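You operate a simulated robot arm through the tools that you are given. There is no shell and no other tool.

You are at the controls of a simulated robot arm. One attempt, no reset.

## Task
Move the shaker's cloudy bottle to the blue mat and shake its settled one at 120 rpm.
Fine: turn the dial back to 0 when DONE lights.

Only the result counts: the job must be done as asked and must still hold three seconds after the hand-in. Knocking over, shifting, dropping, spilling or breaking anything else fails it.

## Robot
A 7-joint arm with a fingered hand, fixed in place. Base frame: the origin is at the foot of the arm, x ahead of it, y to its left, z up; the work surface is at about z = 0.8. Readings come in m, rad, newtons and seconds.
With the tool pointing down near the work surface it reaches from about 0.3 to 0.84 m from the base axis. Its first joint turns from -2.496 to 2.496 rad. Payload 3 kg.
Tool frame: the origin (TCP) lies between the finger pads and is the grasp point; the fingertips stand 0.026 m ahead of it; z points along the fingers, y is the line along which they close. The gripper opens to 0.148 m. The gripper's body begins 0.073 m behind the TCP. The gripper is a hand of 3 fingers: y runs from the thumb to the fingers, the wrist lies at [0, 0, -0.229] in the tool frame.
Orientation is that of the tool frame in the base frame, as a unit quaternion [w, x, y, z]. With the fingers straight down and closing along the base's y, the tool's x points along the base's -x, its y along +y and its z along -z.

## Interface
- The arm moves only by the tool drive_tool. Its argument "plan" is one flat list of numbers, 6 for each row, row after row: the shift along the tool's x, y, z in m, then the turn, a rotation vector about the tool's x, y, z in rad. In form: [x, y, z, wx, wy, wz, x, y, z, wx, wy, wz, ...]. A call has 1 to 20 rows; each row is the pose to reach, as a shift and turn from the pose commanded when the call began, along the tool's axes at that moment. Rows are played at 5 a second. More than 0.05 m and 0.15 rad between two rows, and nothing of the call is played. A pose out of reach is approached as far as the arm can. The call stops where the force on the tool passes 40 N (or 10 N more than at its start, if that is more) or the arm is blocked; 0.2 s more then pass. In this call time passes only in rows, and 0.2 s behind the last. It gives the time, the measured TCP pose, the force on the tool (base axes), the opening and the grip force at its end, in the units of the frame above (readings bear some noise), with the torque about the TCP (base axes, N m) and any sound that the robot's microphone picked up.
- Cameras (640 x 400 px; columns grow to the right, rows downward): "scene" is fixed at [0.3994, -0.4938, 1.4522]; the picture's right is [0.90, -0.43, 0.00], its down [-0.23, -0.48, -0.85] and it looks along [0.36, 0.76, -0.53] (base axes); focal length 353 px, centre (320, 200). "wrist" rides on the gripper at [0.068, -0.039, -0.09] in the tool frame; the picture's right is [0.50, 0.87, 0.00], its down [-0.66, 0.38, -0.65] and it looks along [-0.57, 0.33, 0.76] (tool axes); focal length 222 px, centre (320, 200). There is no depth. A picture from a camera that has moved, and an enlarged one, comes with that camera's place and axes in the base frame and with its lens. The place of the scene camera against the robot may be out by one fixed shift of up to 0.012 m in any direction.
- camera(camera): a new picture of that camera. It takes no simulated time.
- raise_lower(by): slides the trunk up (or, below 0, down) by that many m; the arm rides with it, the base frame stays. It gives what a move gives, with no picture.
- set_fingers(finger1, finger2, thumb_bend): sets how far each is bent, from 0 (flat) to 1 (curled in); at 0.3 the hand is open as for a grip, at 0.7 the pads meet at the TCP. One left out holds its place. A second passes; each finger stops where it meets its share of the squeeze, and holds until it gets a number again. It is the only way to open and close the hand. It gives what a move gives, with no picture; readings hold the bend of each and the force on the fingers (four entries, about 0 where the hand has none), thumb and palm.
- inspect(camera, box): a new picture of the part [left, top, right, bottom] of that camera's present view, enlarged. It takes no simulated time.
- job_done(): hands the job in; it is judged then, once.

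Places have to be worked out from the pictures, the camera data and where the tool is seen. Open the gripper and draw the arm clear of the work before you hand the job in, unless the task says otherwise.

The tools are called by a JSON object that holds its "name" and its "arguments". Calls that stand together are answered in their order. drive_tool: Moves the arm, as the interface text tells. Its arguments: {"type":"object","properties":{"plan":{"type":"array"}},"required":["plan"]} The other tools are called the same way: raise_lower (by) slides the trunk up or down; set_fingers (finger1, finger2, thumb_bend) moves the fingers one by one; camera (camera) takes a picture; inspect (camera, box) takes an enlarged picture of a part of a camera's view; job_done () hands the job in.

At the start:

```text
time_s: 0.0
ee_pos: [0.6929, 0.2979, 1.1149]
tcp_rot: [0.0, 0.0, 1.0, 0.0]
wrist_force: [0.3, -0.9, -1.2]
wrist_torque: [0.02, -0.03, -0.02]
finger_gap: 0.1477
finger_force: 0.0
shape: jaw
bend: [0.3, 0.3, 0.3]
finger forces: [0.0, 0.0, 0.0, 0.1, 0.0, 0.0]
trunk travel left (down, up): [-0.775, 0.115]
```

scene: 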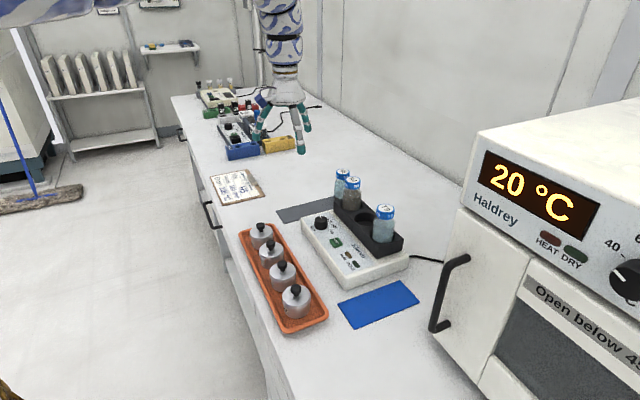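
wrist: 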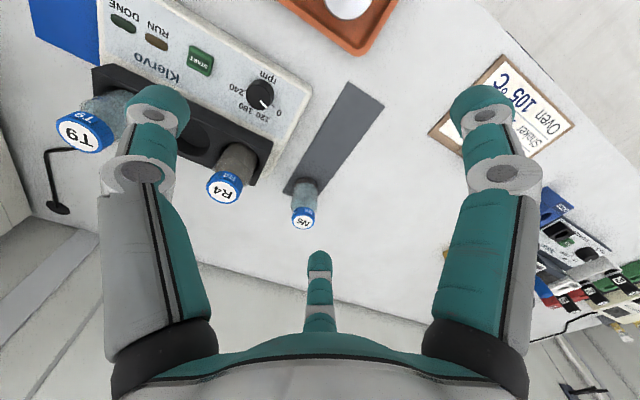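

I see a shaker with two bottles in it (T9 and R4), a third bottle (N6) on a grey mat, and a blue mat in front. I'll look closer at the shaker, the bottles and the clipboard.

{"name": "inspect", "arguments": {"camera": "scene", "box": [270, 150, 430, 250]}}

{"name": "inspect", "arguments": {"camera": "scene", "box": [290, 200, 420, 290]}}

{"name": "inspect", "arguments": {"camera": "scene", "box": [200, 160, 280, 210]}}

{"name": "inspect", "arguments": {"camera": "wrist", "box": [40, 0, 340, 240]}}

```text
4.00 times, centred on (350, 200) of scene
camera zoom: at [0.3994, -0.4938, 1.4522], right [0.9, -0.43, 0.0], down [-0.23, -0.48, -0.85], along [0.36, 0.76, -0.53], focal length 1412 px, centre (200, 200)
```

zoom: 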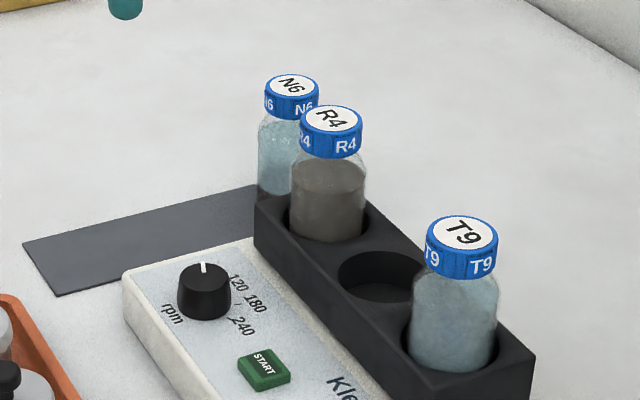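

```text
4.44 times, centred on (355, 245) of scene
camera zoom: at [0.3994, -0.4938, 1.4522], right [0.9, -0.43, 0.0], down [-0.23, -0.48, -0.85], along [0.36, 0.76, -0.53], focal length 1569 px, centre (164, 0)
```

zoom: 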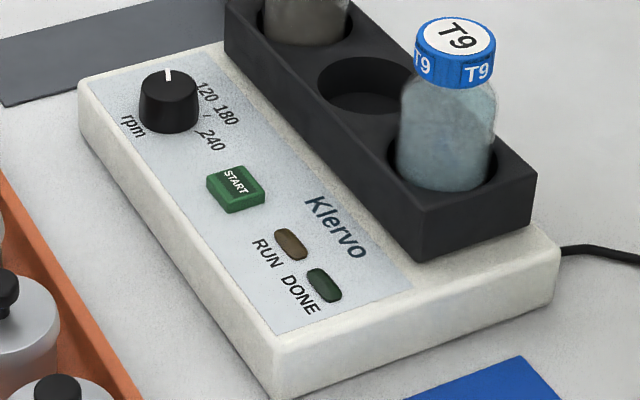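

```text
8.00 times, centred on (240, 185) of scene
camera zoom: at [0.3994, -0.4938, 1.4522], right [0.9, -0.43, 0.0], down [-0.23, -0.48, -0.85], along [0.36, 0.76, -0.53], focal length 2824 px, centre (960, 320)
```

zoom: 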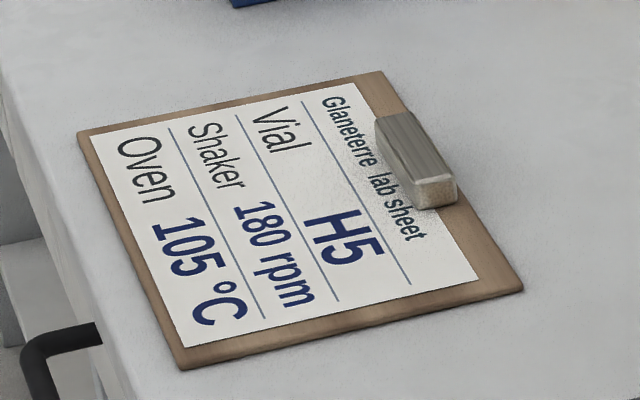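

```text
1.67 times, centred on (190, 120) of wrist
camera zoom: at [0.6257, 0.2598, 1.2046], right [-0.5, 0.87, 0.0], down [0.66, 0.38, 0.65], along [0.57, 0.33, -0.76], focal length 370 px, centre (537, 333)
```

zoom: 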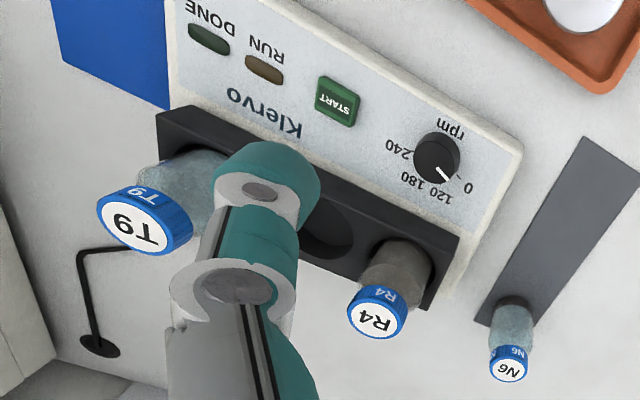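

The sheet says 180 rpm, but the order is 120 rpm. I now zoom into the bottles to tell cloudy from settled.

{"name": "inspect", "arguments": {"camera": "scene", "box": [330, 165, 378, 215]}}

{"name": "inspect", "arguments": {"camera": "scene", "box": [360, 195, 410, 255]}}

{"name": "inspect", "arguments": {"camera": "wrist", "box": [190, 60, 350, 240]}}

{"name": "inspect", "arguments": {"camera": "scene", "box": [190, 70, 310, 160]}}

```text
8.00 times, centred on (354, 190) of scene
camera zoom: at [0.3994, -0.4938, 1.4522], right [0.9, -0.43, 0.0], down [-0.23, -0.48, -0.85], along [0.36, 0.76, -0.53], focal length 2824 px, centre (48, 280)
```

zoom: 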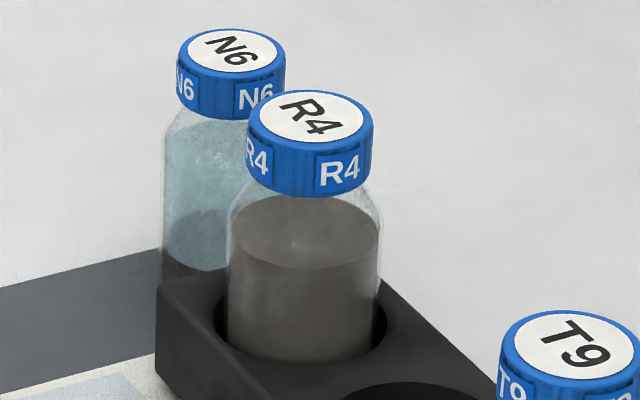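

```text
6.67 times, centred on (385, 225) of scene
camera zoom: at [0.3994, -0.4938, 1.4522], right [0.9, -0.43, 0.0], down [-0.23, -0.48, -0.85], along [0.36, 0.76, -0.53], focal length 2354 px, centre (-113, 33)
```

zoom: 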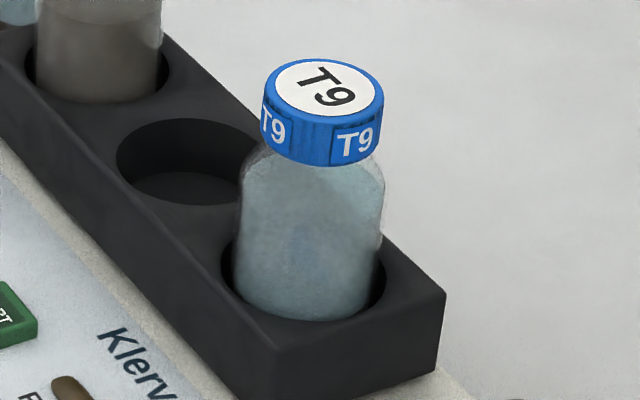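

```text
2.22 times, centred on (270, 150) of wrist
camera zoom: at [0.6257, 0.2598, 1.2046], right [-0.5, 0.87, 0.0], down [0.66, 0.38, 0.65], along [0.57, 0.33, -0.76], focal length 494 px, centre (431, 311)
```

zoom: 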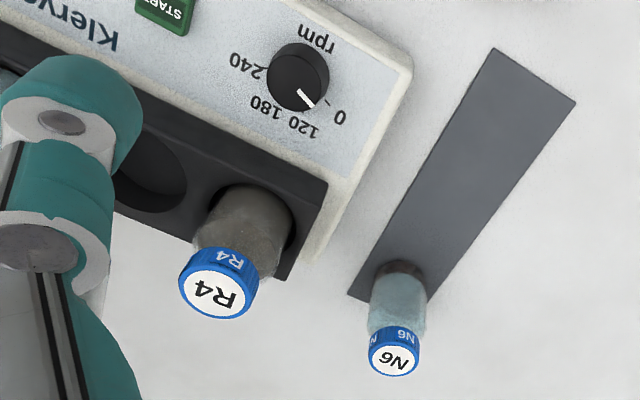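

```text
4.44 times, centred on (250, 115) of scene
camera zoom: at [0.3994, -0.4938, 1.4522], right [0.9, -0.43, 0.0], down [-0.23, -0.48, -0.85], along [0.36, 0.76, -0.53], focal length 1569 px, centre (631, 578)
```

zoom: 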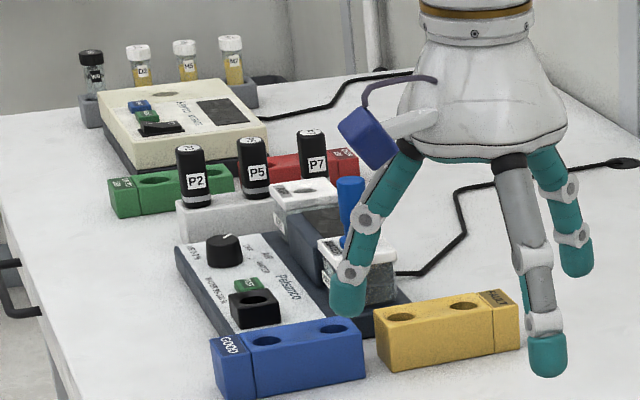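

R4 is uniformly grey (cloudy) and T9 is the clear, settled one in the shaker. N6 is on the grey mat and stays there. I triangulate R4's cap top at about (0.845, 0.24, 0.98), T9's at (0.845, 0.086, 0.98) and the knob top at (0.746, 0.234, 0.877). I'll move lower near the knob to get better views.

{"name": "drive_tool", "arguments": {"plan": [0.0, -0.02, 0.03, 0, 0, 0, 0.0, -0.04, 0.06, 0, 0, 0, 0.0, -0.06, 0.09, 0, 0, 0]}}

{"name": "camera", "arguments": {"camera": "wrist"}}

{"name": "camera", "arguments": {"camera": "scene"}}

```text
time_s: 0.8
ee_pos: [0.6911, 0.2383, 1.0249]
tcp_rot: [0.0, 0.0, 1.0, 0.0]
wrist_force: [-0.3, -0.4, 0.1]
wrist_torque: [-0.01, 0.01, 0.01]
finger_gap: 0.1483
finger_force: 0.1
shape: jaw
bend: [0.3, 0.3, 0.3]
finger forces: [0.0, 0.0, 0.0, 0.1, 0.0, 0.0]
trunk travel left (down, up): [-0.775, 0.115]
```

```text
taken
camera wrist: at [0.626, 0.1986, 1.1152], right [-0.5, 0.87, 0.0], down [0.65, 0.38, 0.65], along [0.57, 0.33, -0.76], focal length 222 px, centre (320, 200)
```

wrist: 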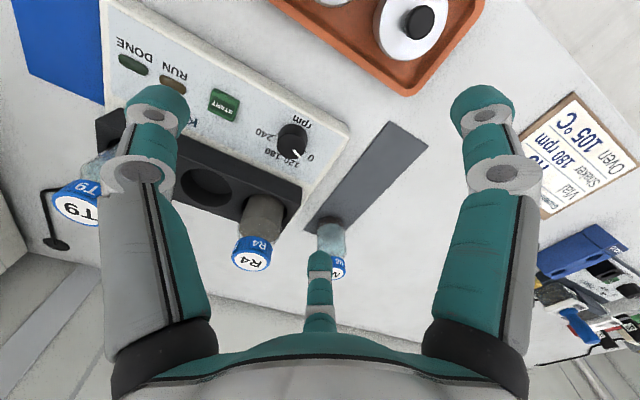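

```text
taken
```

scene: 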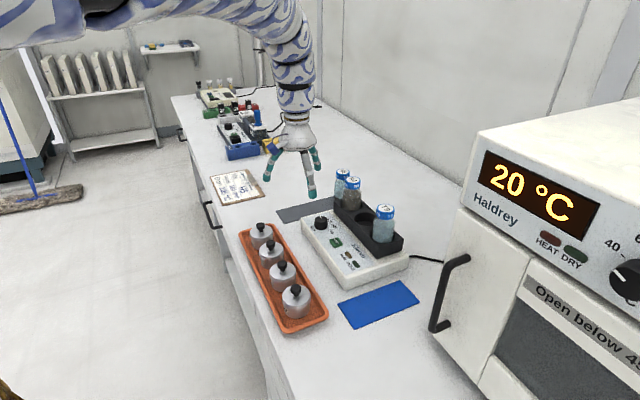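

The dial is now closer in the wrist view. I'll enlarge it to read the angles of the marks.

{"name": "inspect", "arguments": {"camera": "wrist", "box": [240, 100, 350, 180]}}

{"name": "inspect", "arguments": {"camera": "scene", "box": [300, 205, 350, 240]}}

{"name": "inspect", "arguments": {"camera": "wrist", "box": [80, 0, 360, 260]}}

```text
5.00 times, centred on (295, 140) of wrist
camera zoom: at [0.626, 0.1986, 1.1152], right [-0.5, 0.87, 0.0], down [0.65, 0.38, 0.65], along [0.57, 0.33, -0.76], focal length 1111 px, centre (445, 500)
```

zoom: 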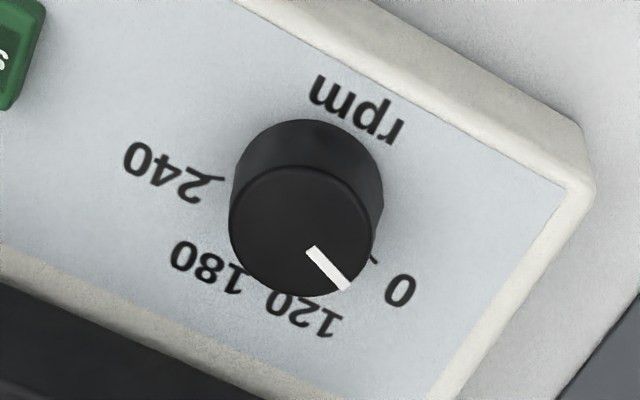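

```text
11.43 times, centred on (325, 222) of scene
camera zoom: at [0.3994, -0.4938, 1.4522], right [0.9, -0.43, 0.0], down [-0.23, -0.48, -0.85], along [0.36, 0.76, -0.53], focal length 4035 px, centre (263, -57)
```

zoom: 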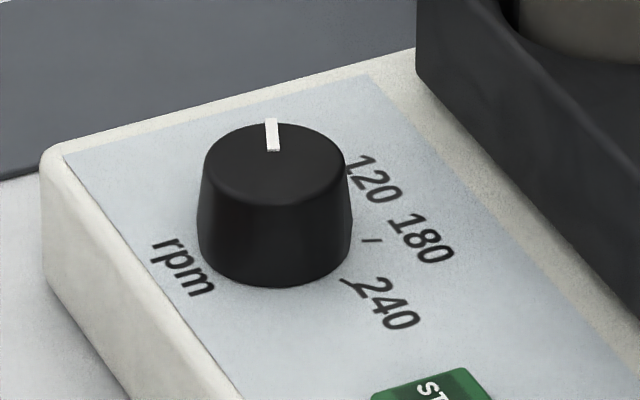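

```text
1.54 times, centred on (220, 130) of wrist
camera zoom: at [0.626, 0.1986, 1.1152], right [-0.5, 0.87, 0.0], down [0.65, 0.38, 0.65], along [0.57, 0.33, -0.76], focal length 342 px, centre (474, 308)
```

zoom: 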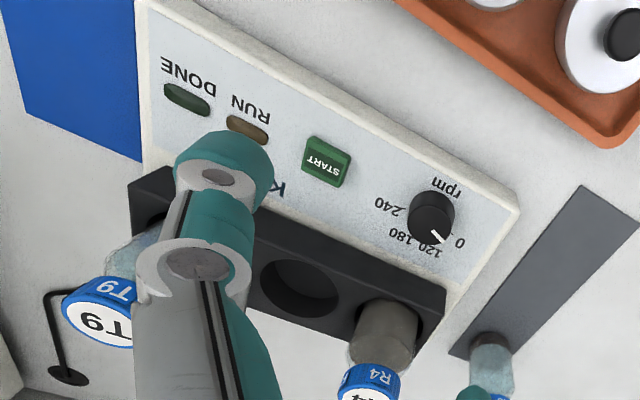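

The dial marks sit at about +67° (0), +22° (120), −22° (180) and −67° (240), measured from +x. So 0→120 is about a 45° clockwise turn, seen from above. Next I test the tool-down reach above R4 at a safe height.

{"name": "drive_tool", "arguments": {"plan": [-0.038, 0, -0.02, 0, 0, 0, -0.076, 0, -0.04, 0, 0, 0, -0.114, 0, -0.055, 0, 0, 0, -0.15, 0, -0.055, 0, 0, 0]}}

{"name": "camera", "arguments": {"camera": "wrist"}}

{"name": "camera", "arguments": {"camera": "scene"}}

```text
time_s: 1.8
ee_pos: [0.8338, 0.2244, 1.0828]
tcp_rot: [0.001, 0.003, 1.0, 0.001]
wrist_force: [-1.5, 3.2, 0.4]
wrist_torque: [-0.3, -0.17, -0.01]
finger_gap: 0.1478
finger_force: 0.1
shape: jaw
bend: [0.3, 0.3, 0.3]
finger forces: [0.0, 0.0, 0.0, 0.1, 0.0, 0.0]
out of reach, approached as far as the arm can: row 4
trunk travel left (down, up): [-0.775, 0.115]
```

```text
taken
camera wrist: at [0.7671, 0.1854, 1.1722], right [-0.5, 0.87, 0.0], down [0.66, 0.37, 0.65], along [0.57, 0.33, -0.76], focal length 222 px, centre (320, 200)
```

wrist: 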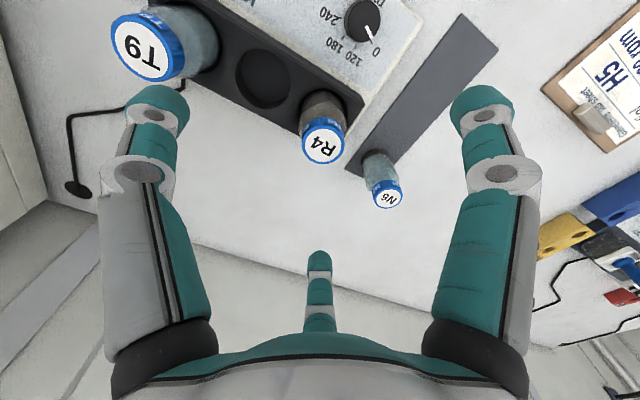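

```text
taken
```

scene: 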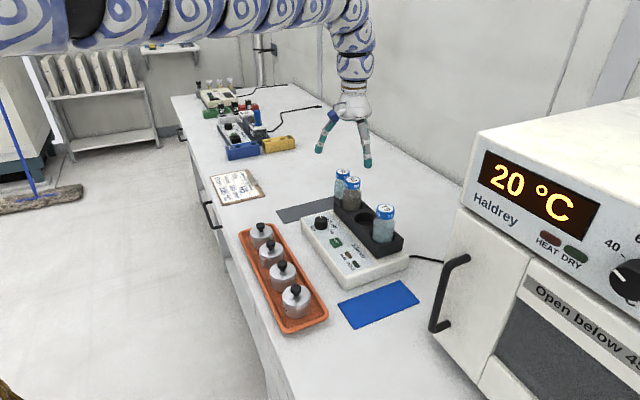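

Tool-down reach ends at about r = 0.865 m, so R4 (r ≈ 0.88) needs an outward tilt. I'll enlarge this view to pin down R4 and the block.

{"name": "inspect", "arguments": {"camera": "wrist", "box": [220, 60, 420, 220]}}

{"name": "inspect", "arguments": {"camera": "scene", "box": [300, 100, 420, 270]}}

```text
2.50 times, centred on (320, 140) of wrist
camera zoom: at [0.7671, 0.1854, 1.1722], right [-0.5, 0.87, 0.0], down [0.66, 0.37, 0.65], along [0.57, 0.33, -0.76], focal length 555 px, centre (320, 350)
```

zoom: 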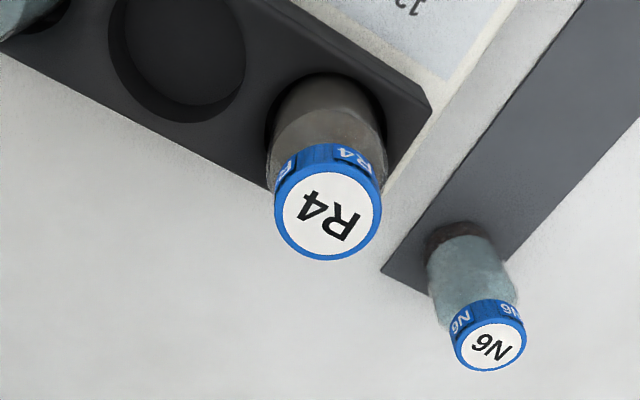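

```text
2.35 times, centred on (360, 185) of scene
camera zoom: at [0.3994, -0.4938, 1.4522], right [0.9, -0.43, 0.0], down [-0.23, -0.48, -0.85], along [0.36, 0.76, -0.53], focal length 831 px, centre (226, 235)
```

zoom: 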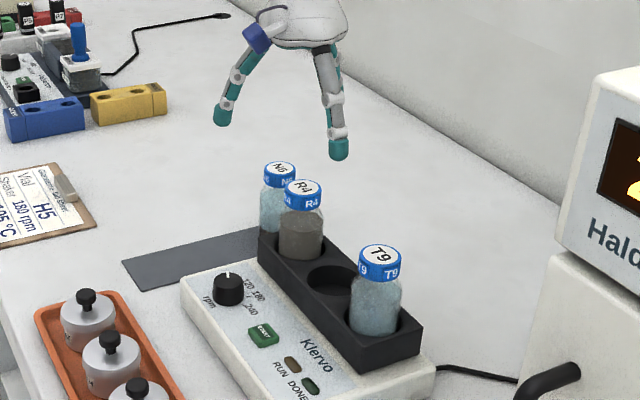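

Triangulating from two wrist views puts R4's cap top at about (0.858, 0.2415, 0.96), bottle Ø ≈ 0.053 and the block top at about 0.88. I'll partially close the hand in free air to see how the fingers converge.

{"name": "set_fingers", "arguments": {"finger1": 0.48, "finger2": 0.48, "thumb_bend": 0.48}}

{"name": "camera", "arguments": {"camera": "wrist"}}

{"name": "inspect", "arguments": {"camera": "scene", "box": [290, 60, 410, 180]}}

```text
time_s: 2.8
ee_pos: [0.8288, 0.2312, 1.0831]
tcp_rot: [0.0, 0.0, 1.0, 0.0]
wrist_force: [-0.4, -0.5, 0.1]
wrist_torque: [-0.01, -0.03, 0.0]
finger_gap: 0.0691
finger_force: 0.1
shape: fingers
bend: [0.48, 0.48, 0.48]
finger forces: [0.0, 0.0, 0.1, 0.0, 0.0, 0.1]
trunk travel left (down, up): [-0.775, 0.115]
```

```text
taken
camera wrist: at [0.763, 0.1925, 1.1722], right [-0.5, 0.87, 0.0], down [0.65, 0.38, 0.65], along [0.57, 0.33, -0.76], focal length 222 px, centre (320, 200)
```

wrist: 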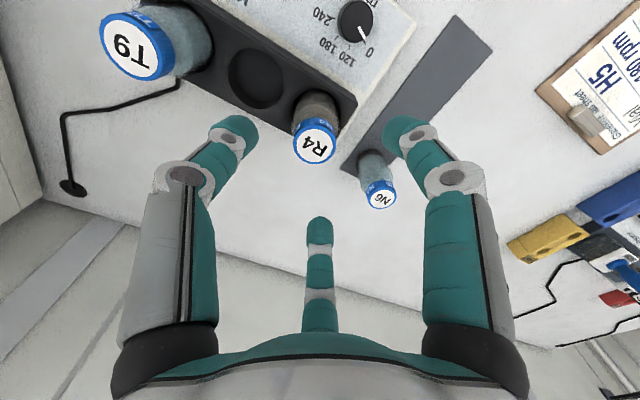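

```text
3.33 times, centred on (350, 120) of scene
camera zoom: at [0.3994, -0.4938, 1.4522], right [0.9, -0.43, 0.0], down [-0.23, -0.48, -0.85], along [0.36, 0.76, -0.53], focal length 1177 px, centre (220, 467)
```

zoom: 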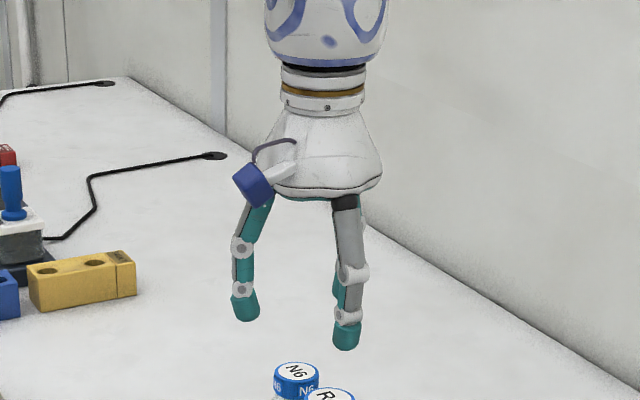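

The three fingers converge as a tripod, with a 0.069 m gap at bend 0.48. I'll tilt the tool outward by 0.3 rad at the same height, then check the pose.

{"name": "drive_tool", "arguments": {"plan": [0, 0, 0, 0, -0.1, 0, 0, 0, 0, 0, -0.2, 0, 0, 0, 0, 0, -0.3, 0]}}

{"name": "set_fingers", "arguments": {"finger1": 0.43, "finger2": 0.43, "thumb_bend": 0.43}}

{"name": "camera", "arguments": {"camera": "wrist"}}

```text
time_s: 3.6
ee_pos: [0.8296, 0.2297, 1.0819]
tcp_rot: [0.15, -0.001, 0.989, 0.001]
wrist_force: [0.0, -0.2, -0.7]
wrist_torque: [0.04, 0.0, -0.02]
finger_gap: 0.0689
finger_force: 0.1
shape: fingers
bend: [0.48, 0.48, 0.48]
finger forces: [0.0, 0.0, 0.1, 0.0, 0.1, 0.0]
trunk travel left (down, up): [-0.775, 0.115]
```

```text
time_s: 4.6
ee_pos: [0.8307, 0.2318, 1.0818]
tcp_rot: [0.15, -0.001, 0.989, 0.001]
wrist_force: [0.6, -0.2, 0.3]
wrist_torque: [0.0, 0.04, 0.03]
finger_gap: 0.0849
finger_force: 0.1
shape: fingers
bend: [0.43, 0.43, 0.43]
finger forces: [0.1, 0.0, 0.0, 0.1, 0.0, 0.0]
trunk travel left (down, up): [-0.775, 0.115]
```

```text
taken
camera wrist: at [0.7397, 0.1925, 1.1485], right [-0.48, 0.87, -0.15], down [0.43, 0.38, 0.82], along [0.76, 0.33, -0.56], focal length 222 px, centre (320, 200)
```

wrist: 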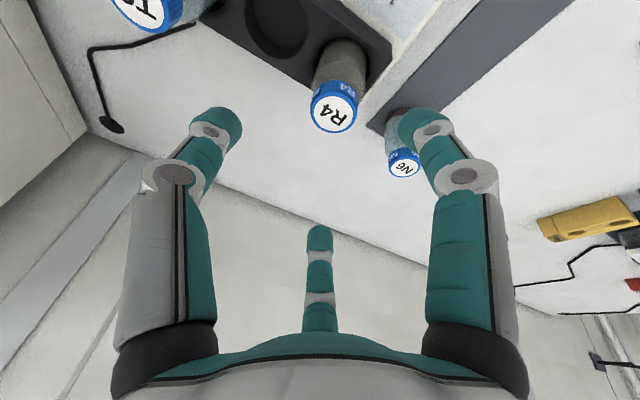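

The tilt was reached and the commanded pose matches the measured one. I'll move above R4 (TCP about 0.06 above the cap) and check alignment.

{"name": "drive_tool", "arguments": {"plan": [-0.004, 0.0045, 0.034, 0, 0, 0, -0.0078, 0.009, 0.0674, 0, 0, 0]}}

{"name": "camera", "arguments": {"camera": "wrist"}}

{"name": "inspect", "arguments": {"camera": "scene", "box": [290, 80, 430, 260]}}

{"name": "inspect", "arguments": {"camera": "wrist", "box": [180, 60, 460, 260]}}

```text
time_s: 5.2
ee_pos: [0.8597, 0.2385, 1.0193]
tcp_rot: [0.149, 0.001, 0.989, -0.001]
wrist_force: [0.2, -1.4, 0.8]
wrist_torque: [-0.01, 0.01, -0.03]
finger_gap: 0.0849
finger_force: 0.1
shape: fingers
bend: [0.43, 0.43, 0.43]
finger forces: [0.0, 0.1, 0.0, 0.0, 0.1, 0.0]
trunk travel left (down, up): [-0.775, 0.115]
```

```text
taken
camera wrist: at [0.7682, 0.1995, 1.0856], right [-0.48, 0.87, -0.15], down [0.43, 0.38, 0.82], along [0.77, 0.33, -0.56], focal length 222 px, centre (320, 200)
```

wrist: 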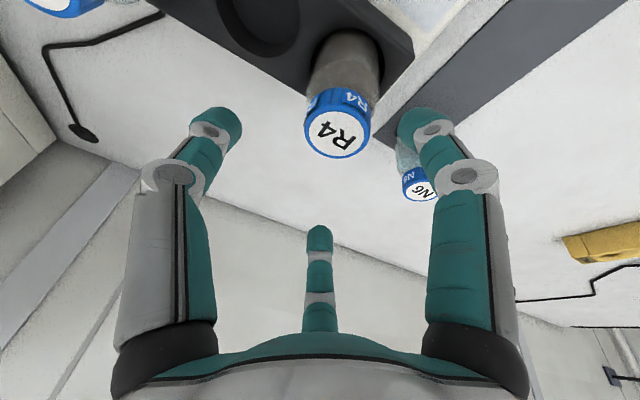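

```text
2.22 times, centred on (360, 170) of scene
camera zoom: at [0.3994, -0.4938, 1.4522], right [0.9, -0.43, 0.0], down [-0.23, -0.48, -0.85], along [0.36, 0.76, -0.53], focal length 785 px, centre (231, 267)
```

zoom: 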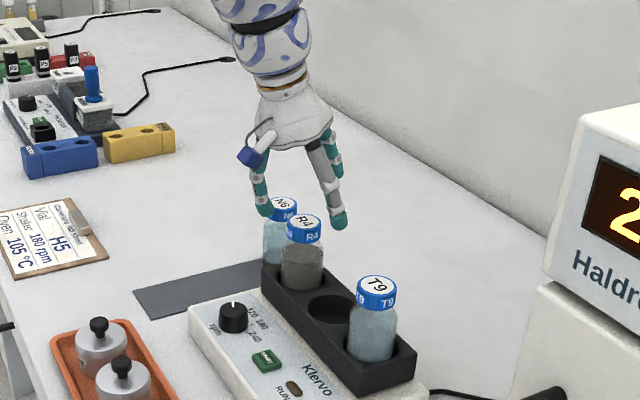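

```text
2.00 times, centred on (320, 160) of wrist
camera zoom: at [0.7682, 0.1995, 1.0856], right [-0.48, 0.87, -0.15], down [0.43, 0.38, 0.82], along [0.77, 0.33, -0.56], focal length 444 px, centre (320, 280)
```

zoom: 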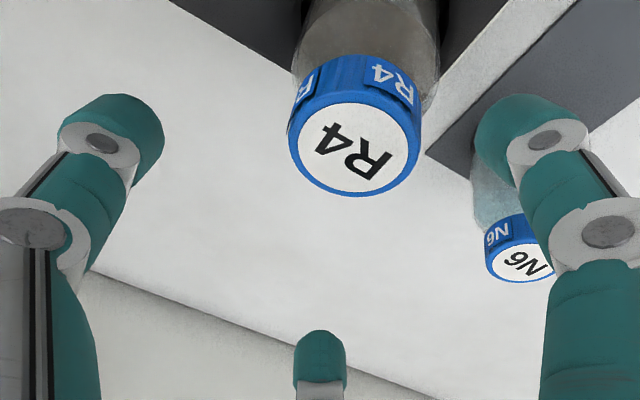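

The three wrist views agree on R4 at (0.858, 0.2415) with cap top z ≈ 0.962. The cap sits centred between the open fingers, so I descend to TCP z ≈ 0.945 and check.

{"name": "drive_tool", "arguments": {"plan": [0.0054, 0.0004, 0.018, 0, 0, 0, 0.0108, 0.0008, 0.036, 0, 0, 0, 0.0162, 0.0012, 0.054, 0, 0, 0, 0.0215, 0.0016, 0.0721, 0, 0, 0]}}

{"name": "camera", "arguments": {"camera": "wrist"}}

{"name": "inspect", "arguments": {"camera": "scene", "box": [310, 140, 400, 230]}}

```text
time_s: 6.2
ee_pos: [0.8537, 0.241, 0.9456]
tcp_rot: [0.15, 0.0, 0.989, 0.0]
wrist_force: [-0.1, 0.4, 0.3]
wrist_torque: [-0.01, -0.02, 0.01]
finger_gap: 0.0852
finger_force: 0.1
shape: fingers
bend: [0.43, 0.43, 0.43]
finger forces: [0.1, 0.1, 0.0, 0.1, 0.1, 0.1]
out of reach, approached as far as the arm can: row 4
trunk travel left (down, up): [-0.775, 0.115]
```

```text
taken
camera wrist: at [0.7641, 0.2008, 1.0122], right [-0.48, 0.87, -0.15], down [0.43, 0.38, 0.82], along [0.76, 0.33, -0.56], focal length 222 px, centre (320, 200)
```

wrist: 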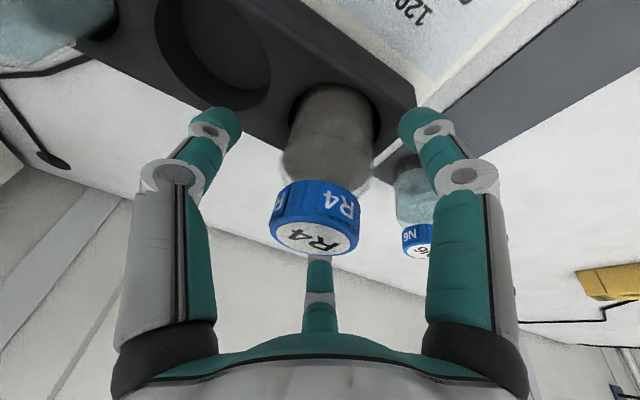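

```text
4.44 times, centred on (355, 185) of scene
camera zoom: at [0.3994, -0.4938, 1.4522], right [0.9, -0.43, 0.0], down [-0.23, -0.48, -0.85], along [0.36, 0.76, -0.53], focal length 1569 px, centre (164, 267)
```

zoom: 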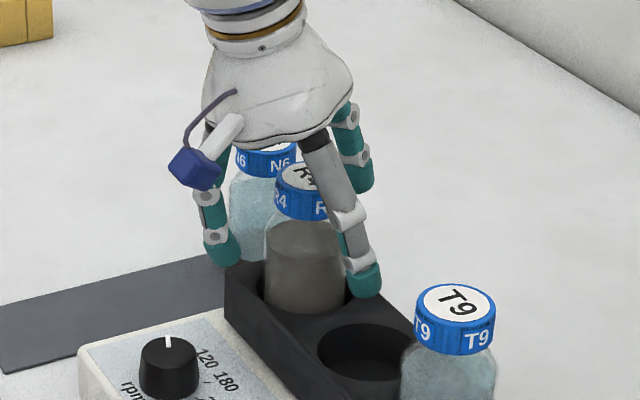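

The arm ran out of reach 4 mm short at this height. The trunk can carry the arm down instead, so I rise back up, set x/y over R4, and lower with the trunk.

{"name": "drive_tool", "arguments": {"plan": [-0.0089, 0.0, -0.0286, 0, 0, 0, -0.0178, 0.0, -0.0573, 0, 0, 0, -0.0267, 0.0, -0.086, 0, 0, 0, -0.0313, 0.0005, -0.0846, 0, 0, 0]}}

{"name": "raise_lower", "arguments": {"by": -0.05}}

```text
time_s: 7.2
ee_pos: [0.8585, 0.242, 1.0346]
tcp_rot: [0.149, 0.0, 0.989, 0.0]
wrist_force: [0.5, -0.8, -0.8]
wrist_torque: [-0.04, -0.04, -0.01]
finger_gap: 0.0848
finger_force: 0.0
shape: fingers
bend: [0.43, 0.43, 0.43]
finger forces: [0.0, 0.1, 0.0, 0.1, 0.0, 0.0]
trunk travel left (down, up): [-0.775, 0.115]
```

```text
time_s: 8.1
ee_pos: [0.858, 0.2419, 0.9861]
tcp_rot: [0.15, 0.001, 0.989, 0.0]
wrist_force: [-0.5, 0.5, 0.1]
wrist_torque: [-0.02, 0.01, -0.01]
finger_gap: 0.0851
finger_force: 0.0
shape: fingers
bend: [0.43, 0.43, 0.43]
finger forces: [0.1, 0.0, 0.0, 0.0, 0.0, 0.1]
trunk travel left (down, up): [-0.725, 0.165]
```

The trunk lowering keeps x/y at (0.858, 0.242). I lower another 0.046 and look.

{"name": "raise_lower", "arguments": {"by": -0.046}}

{"name": "camera", "arguments": {"camera": "wrist"}}

{"name": "inspect", "arguments": {"camera": "scene", "box": [310, 140, 400, 230]}}

```text
time_s: 9.0
ee_pos: [0.8592, 0.2429, 0.9405]
tcp_rot: [0.149, 0.0, 0.989, -0.001]
wrist_force: [-0.1, 0.4, -0.1]
wrist_torque: [-0.02, 0.0, -0.03]
finger_gap: 0.0849
finger_force: 0.0
shape: fingers
bend: [0.43, 0.43, 0.43]
finger forces: [0.0, 0.0, 0.0, 0.0, 0.1, 0.0]
trunk travel left (down, up): [-0.679, 0.211]
```

```text
taken
camera wrist: at [0.7689, 0.2031, 1.0061], right [-0.48, 0.87, -0.15], down [0.43, 0.38, 0.82], along [0.76, 0.33, -0.56], focal length 222 px, centre (320, 200)
```

wrist: 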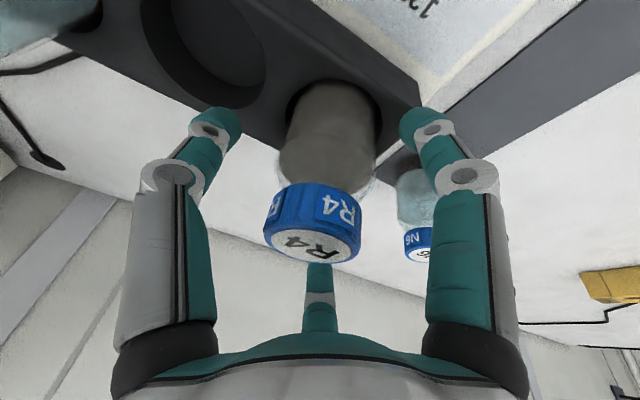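

```text
4.44 times, centred on (355, 185) of scene
camera zoom: at [0.3994, -0.4938, 1.4522], right [0.9, -0.43, 0.0], down [-0.23, -0.48, -0.85], along [0.36, 0.76, -0.53], focal length 1569 px, centre (164, 267)
```

zoom: 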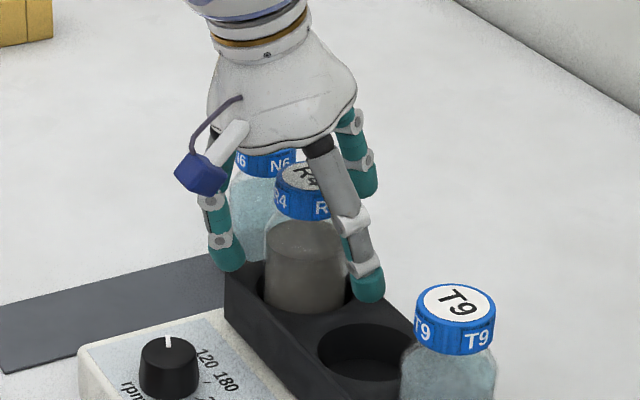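

The fingers straddle the bottle with clearance to the block. I lower 8 mm more and then close gently in steps.

{"name": "raise_lower", "arguments": {"by": -0.008}}

{"name": "set_fingers", "arguments": {"finger1": 0.5, "finger2": 0.5, "thumb_bend": 0.5}}

{"name": "camera", "arguments": {"camera": "wrist"}}

{"name": "inspect", "arguments": {"camera": "scene", "box": [310, 140, 400, 230]}}

```text
time_s: 9.6
ee_pos: [0.8587, 0.2422, 0.9349]
tcp_rot: [0.152, 0.0, 0.988, 0.001]
wrist_force: [-3.6, -0.8, 26.3]
wrist_torque: [0.77, 1.3, 0.18]
finger_gap: 0.0867
finger_force: 13.4
shape: fingers
bend: [0.41, 0.43, 0.43]
finger forces: [26.1, 0.1, 0.0, 0.0, 0.0, 0.0]
trunk travel left (down, up): [-0.671, 0.219]
```

```text
time_s: 10.6
ee_pos: [0.856, 0.2414, 0.9355]
tcp_rot: [0.152, 0.0, 0.988, 0.001]
wrist_force: [-11.0, 0.4, 37.0]
wrist_torque: [1.08, 2.11, 0.26]
finger_gap: 0.0725
finger_force: 19.8
shape: fingers
bend: [0.42, 0.5, 0.5]
finger forces: [39.1, 0.0, 0.0, 0.0, 0.0, 0.1]
trunk travel left (down, up): [-0.671, 0.219]
```

```text
taken
camera wrist: at [0.7664, 0.2027, 1.001], right [-0.48, 0.87, -0.15], down [0.43, 0.38, 0.82], along [0.77, 0.33, -0.55], focal length 222 px, centre (320, 200)
```

wrist: 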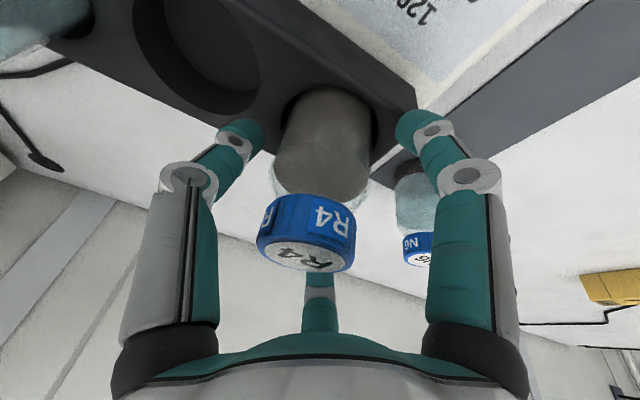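

```text
4.44 times, centred on (355, 185) of scene
camera zoom: at [0.3994, -0.4938, 1.4522], right [0.9, -0.43, 0.0], down [-0.23, -0.48, -0.85], along [0.36, 0.76, -0.53], focal length 1569 px, centre (164, 267)
```

zoom: 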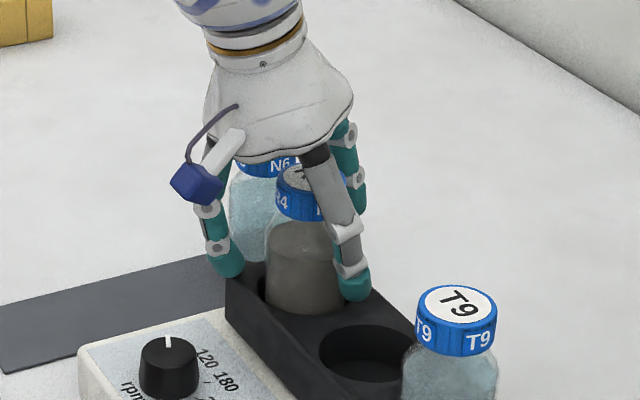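

Finger 1's tip is resting on the block (39 N), so the block is a bit higher than I judged. I raise straight off it at once.

{"name": "raise_lower", "arguments": {"by": 0.02}}

{"name": "camera", "arguments": {"camera": "wrist"}}

{"name": "inspect", "arguments": {"camera": "scene", "box": [270, 150, 430, 250]}}

```text
time_s: 11.2
ee_pos: [0.8593, 0.2408, 0.95]
tcp_rot: [0.149, 0.0, 0.989, 0.001]
wrist_force: [-0.8, -0.2, 0.2]
wrist_torque: [-0.01, 0.01, -0.01]
finger_gap: 0.0625
finger_force: 0.1
shape: fingers
bend: [0.5, 0.5, 0.5]
finger forces: [0.4, 0.1, 0.1, 0.0, 0.1, 0.0]
trunk travel left (down, up): [-0.691, 0.199]
```

```text
taken
camera wrist: at [0.7694, 0.2025, 1.0167], right [-0.48, 0.87, -0.15], down [0.43, 0.38, 0.82], along [0.76, 0.33, -0.56], focal length 222 px, centre (320, 200)
```

wrist: 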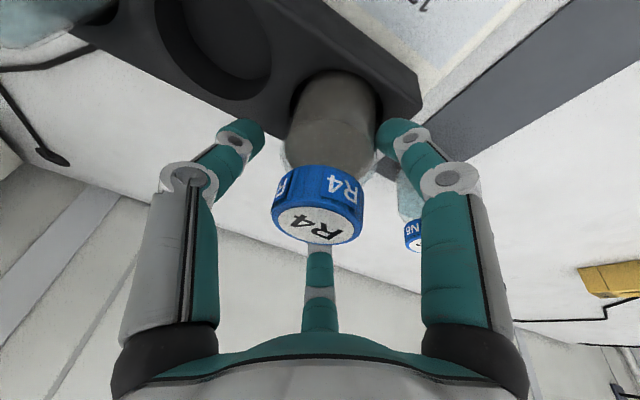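

```text
4.00 times, centred on (350, 200) of scene
camera zoom: at [0.3994, -0.4938, 1.4522], right [0.9, -0.43, 0.0], down [-0.23, -0.48, -0.85], along [0.36, 0.76, -0.53], focal length 1412 px, centre (200, 200)
```

zoom: 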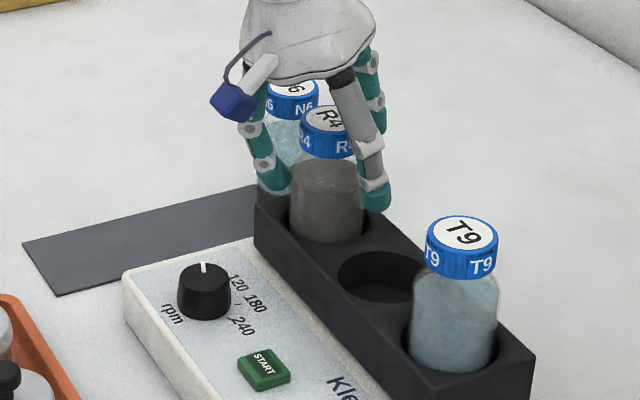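

Compared with the earlier picture, the shaker, knob and T9 haven't moved. With TCP at 0.950 the fingertips (about 0.045 ahead of the TCP at this bend) sit beside the upper body of R4 and clear of the block. I close in steps.

{"name": "set_fingers", "arguments": {"finger1": 0.54, "finger2": 0.54, "thumb_bend": 0.54}}

{"name": "set_fingers", "arguments": {"finger1": 0.58, "finger2": 0.58, "thumb_bend": 0.58}}

{"name": "camera", "arguments": {"camera": "wrist"}}

{"name": "inspect", "arguments": {"camera": "scene", "box": [310, 140, 400, 230]}}

```text
time_s: 12.2
ee_pos: [0.8592, 0.2415, 0.9501]
tcp_rot: [0.149, 0.0, 0.989, 0.0]
wrist_force: [0.0, -0.7, -0.1]
wrist_torque: [0.03, 0.02, -0.01]
finger_gap: 0.0521
finger_force: 1.0
shape: fingers
bend: [0.53, 0.54, 0.54]
finger forces: [0.9, 0.0, 0.0, 0.0, 0.8, 0.0]
trunk travel left (down, up): [-0.691, 0.199]
```

```text
time_s: 13.2
ee_pos: [0.8585, 0.2415, 0.9522]
tcp_rot: [0.149, -0.001, 0.989, 0.0]
wrist_force: [-1.4, -0.5, 0.7]
wrist_torque: [0.03, 0.08, -0.01]
finger_gap: 0.0504
finger_force: 3.3
shape: fingers
bend: [0.53, 0.57, 0.55]
finger forces: [3.5, 0.0, 0.0, 0.0, 2.8, 0.1]
trunk travel left (down, up): [-0.691, 0.199]
```

```text
taken
camera wrist: at [0.7689, 0.2031, 1.0178], right [-0.48, 0.87, -0.15], down [0.43, 0.38, 0.82], along [0.76, 0.33, -0.56], focal length 222 px, centre (320, 200)
```

wrist: 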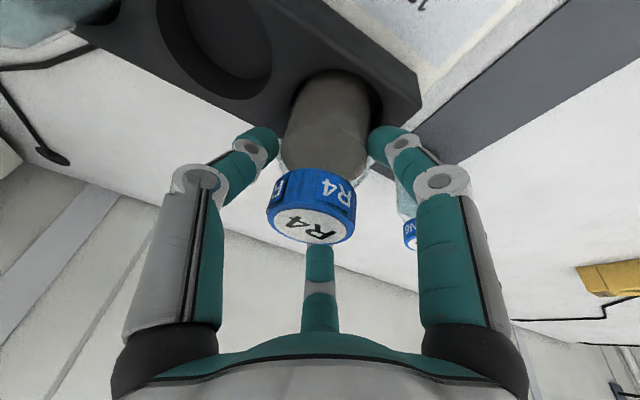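

```text
4.44 times, centred on (355, 185) of scene
camera zoom: at [0.3994, -0.4938, 1.4522], right [0.9, -0.43, 0.0], down [-0.23, -0.48, -0.85], along [0.36, 0.76, -0.53], focal length 1569 px, centre (164, 267)
```

zoom: 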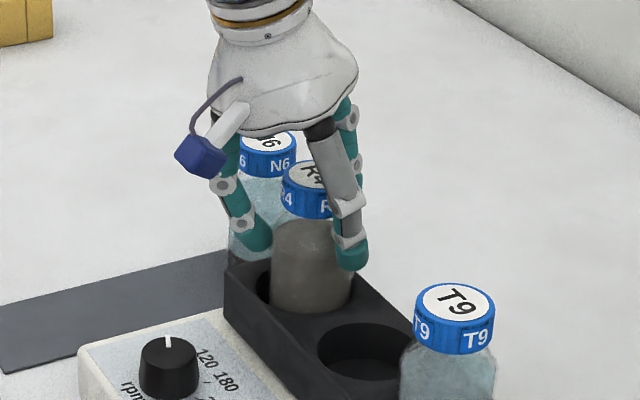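

Finger 1 and the thumb touch at about 3 N, and finger 2 is almost there. I continue closing.

{"name": "set_fingers", "arguments": {"finger1": 0.62, "finger2": 0.64, "thumb_bend": 0.62}}

{"name": "set_fingers", "arguments": {"finger1": 0.75, "finger2": 0.75, "thumb_bend": 0.75}}

{"name": "camera", "arguments": {"camera": "wrist"}}

{"name": "inspect", "arguments": {"camera": "scene", "box": [310, 140, 400, 230]}}

```text
time_s: 14.2
ee_pos: [0.8582, 0.2419, 0.9518]
tcp_rot: [0.15, 0.001, 0.989, 0.001]
wrist_force: [-2.0, 0.1, 0.2]
wrist_torque: [0.04, 0.04, 0.0]
finger_gap: 0.0491
finger_force: 9.3
shape: fingers
bend: [0.53, 0.6, 0.57]
finger forces: [7.2, 3.8, 0.0, 0.1, 7.5, 0.0]
trunk travel left (down, up): [-0.691, 0.199]
```

```text
time_s: 15.2
ee_pos: [0.859, 0.2417, 0.9519]
tcp_rot: [0.15, 0.001, 0.989, 0.0]
wrist_force: [1.8, -1.6, 5.1]
wrist_torque: [0.12, -0.07, -0.04]
finger_gap: 0.0479
finger_force: 18.5
shape: fingers
bend: [0.51, 0.59, 0.64]
finger forces: [10.1, 9.6, 0.0, 0.0, 17.4, 0.0]
trunk travel left (down, up): [-0.691, 0.199]
```

```text
taken
camera wrist: at [0.7689, 0.2027, 1.0183], right [-0.48, 0.87, -0.15], down [0.43, 0.38, 0.82], along [0.76, 0.33, -0.56], focal length 222 px, centre (320, 200)
```

wrist: 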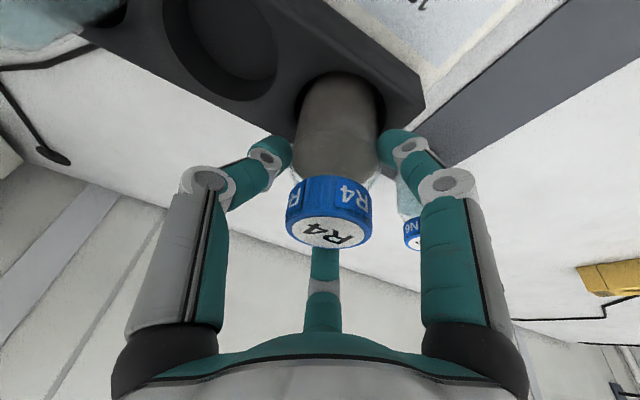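

```text
4.44 times, centred on (355, 185) of scene
camera zoom: at [0.3994, -0.4938, 1.4522], right [0.9, -0.43, 0.0], down [-0.23, -0.48, -0.85], along [0.36, 0.76, -0.53], focal length 1569 px, centre (164, 267)
```

zoom: 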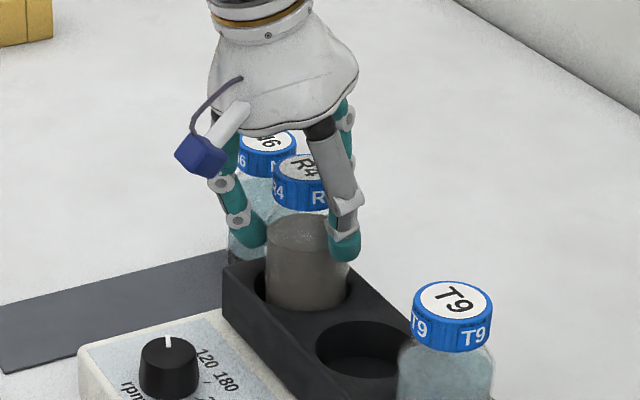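

With the thumb's full squeeze (17 N) the rack platform and T9 seem to have crept a couple of mm sideways, so thumb and fingers are out of balance. I'll back the thumb off a little and recheck.

{"name": "set_fingers", "arguments": {"thumb_bend": 0.59}}

{"name": "inspect", "arguments": {"camera": "scene", "box": [310, 140, 400, 230]}}

{"name": "inspect", "arguments": {"camera": "scene", "box": [270, 150, 430, 250]}}

```text
time_s: 16.2
ee_pos: [0.8593, 0.2424, 0.9524]
tcp_rot: [0.15, -0.001, 0.989, 0.0]
wrist_force: [-0.3, -0.4, 0.3]
wrist_torque: [0.05, 0.07, -0.01]
finger_gap: 0.0492
finger_force: 9.6
shape: fingers
bend: [0.53, 0.61, 0.56]
finger forces: [7.6, 5.9, 0.0, 0.0, 5.8, 0.0]
trunk travel left (down, up): [-0.691, 0.199]
```

```text
4.44 times, centred on (355, 185) of scene
camera zoom: at [0.3994, -0.4938, 1.4522], right [0.9, -0.43, 0.0], down [-0.23, -0.48, -0.85], along [0.36, 0.76, -0.53], focal length 1569 px, centre (164, 267)
```

zoom: 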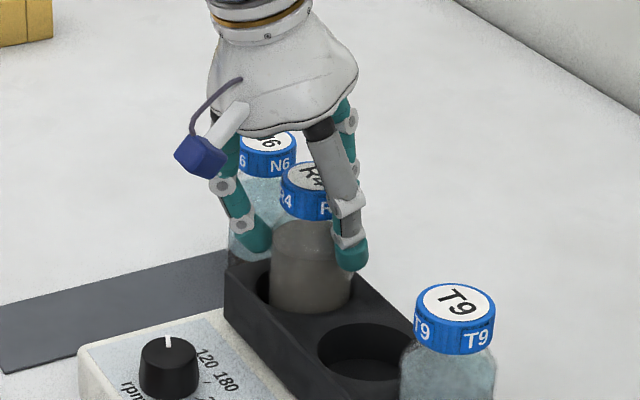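

```text
4.00 times, centred on (350, 200) of scene
camera zoom: at [0.3994, -0.4938, 1.4522], right [0.9, -0.43, 0.0], down [-0.23, -0.48, -0.85], along [0.36, 0.76, -0.53], focal length 1412 px, centre (200, 200)
```

zoom: 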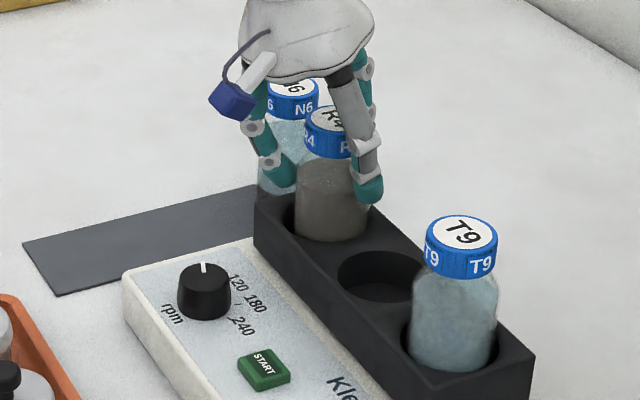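

The platform sprang back to its exact place, and the grip is now balanced at about 6–7 N per finger. I lift slowly with the trunk.

{"name": "raise_lower", "arguments": {"by": 0.02}}

{"name": "inspect", "arguments": {"camera": "scene", "box": [310, 130, 420, 230]}}

{"name": "camera", "arguments": {"camera": "wrist"}}

```text
time_s: 16.9
ee_pos: [0.8588, 0.2426, 0.9707]
tcp_rot: [0.149, 0.0, 0.989, -0.001]
wrist_force: [-0.7, 0.3, -2.9]
wrist_torque: [0.02, 0.03, -0.01]
finger_gap: 0.0495
finger_force: 8.5
shape: fingers
bend: [0.53, 0.61, 0.56]
finger forces: [6.9, 5.4, 0.0, 0.0, 5.6, 0.1]
trunk travel left (down, up): [-0.711, 0.179]
```

```text
4.00 times, centred on (365, 180) of scene
camera zoom: at [0.3994, -0.4938, 1.4522], right [0.9, -0.43, 0.0], down [-0.23, -0.48, -0.85], along [0.36, 0.76, -0.53], focal length 1412 px, centre (140, 280)
```

zoom: 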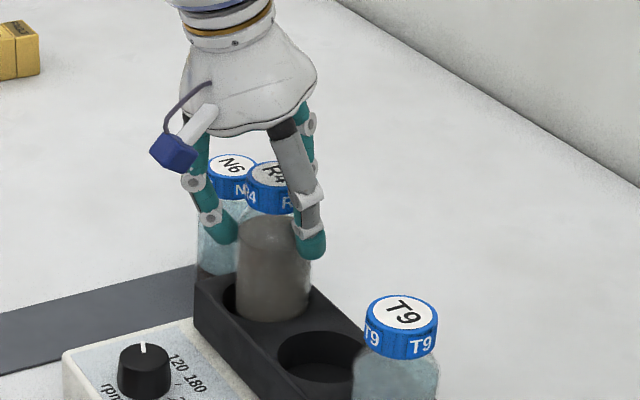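

```text
taken
camera wrist: at [0.7692, 0.203, 1.0374], right [-0.48, 0.87, -0.15], down [0.43, 0.38, 0.82], along [0.76, 0.33, -0.56], focal length 222 px, centre (320, 200)
```

wrist: 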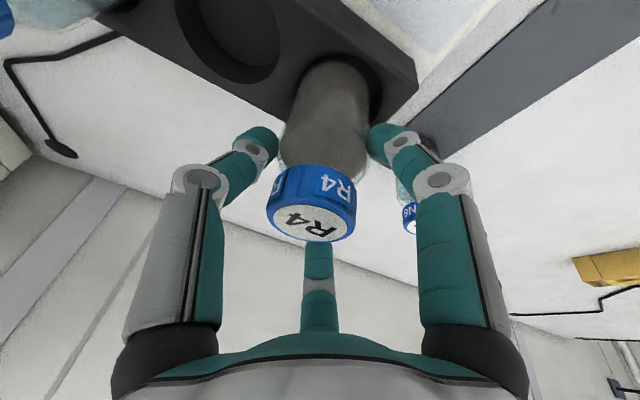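

R4 is lifting cleanly with the hand (about 2.5 N load). I raise it well above T9's cap.

{"name": "raise_lower", "arguments": {"by": 0.06}}

{"name": "raise_lower", "arguments": {"by": 0.075}}

{"name": "camera", "arguments": {"camera": "scene"}}

{"name": "camera", "arguments": {"camera": "wrist"}}

```text
time_s: 17.9
ee_pos: [0.8598, 0.2423, 1.0309]
tcp_rot: [0.148, 0.0, 0.989, 0.0]
wrist_force: [0.2, -0.6, -2.2]
wrist_torque: [0.01, -0.02, -0.01]
finger_gap: 0.0499
finger_force: 8.7
shape: fingers
bend: [0.53, 0.61, 0.56]
finger forces: [6.5, 5.8, 0.0, 0.1, 5.6, 0.1]
trunk travel left (down, up): [-0.771, 0.119]
```

```text
time_s: 19.0
ee_pos: [0.8583, 0.2419, 1.1073]
tcp_rot: [0.15, 0.0, 0.989, 0.0]
wrist_force: [0.2, 0.6, -3.1]
wrist_torque: [0.03, -0.01, 0.05]
finger_gap: 0.0497
finger_force: 8.9
shape: fingers
bend: [0.53, 0.61, 0.56]
finger forces: [6.5, 5.6, 0.0, 0.1, 5.8, 0.0]
trunk travel left (down, up): [-0.846, 0.044]
```

```text
taken
```

scene: 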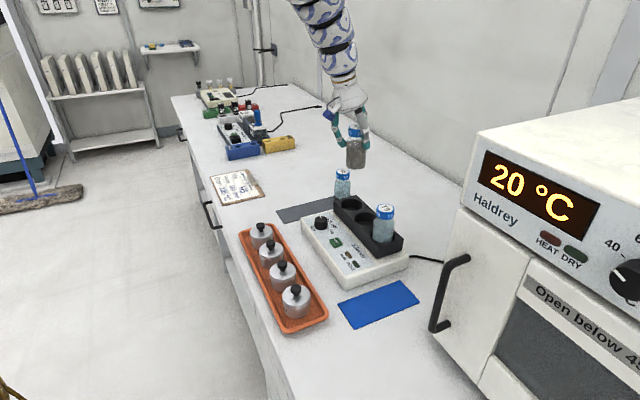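

```text
taken
camera wrist: at [0.7693, 0.2031, 1.1725], right [-0.48, 0.87, -0.15], down [0.43, 0.38, 0.82], along [0.76, 0.33, -0.56], focal length 222 px, centre (320, 200)
```

wrist: 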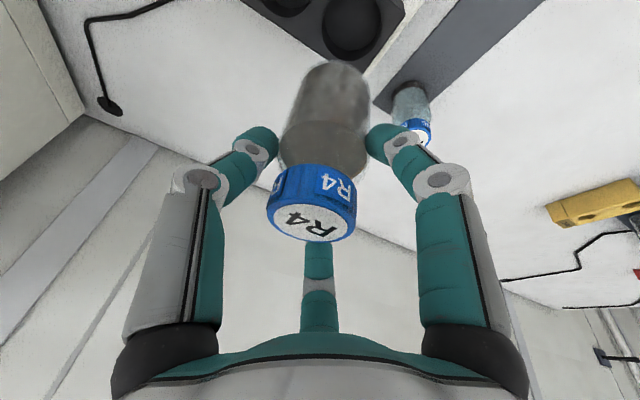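

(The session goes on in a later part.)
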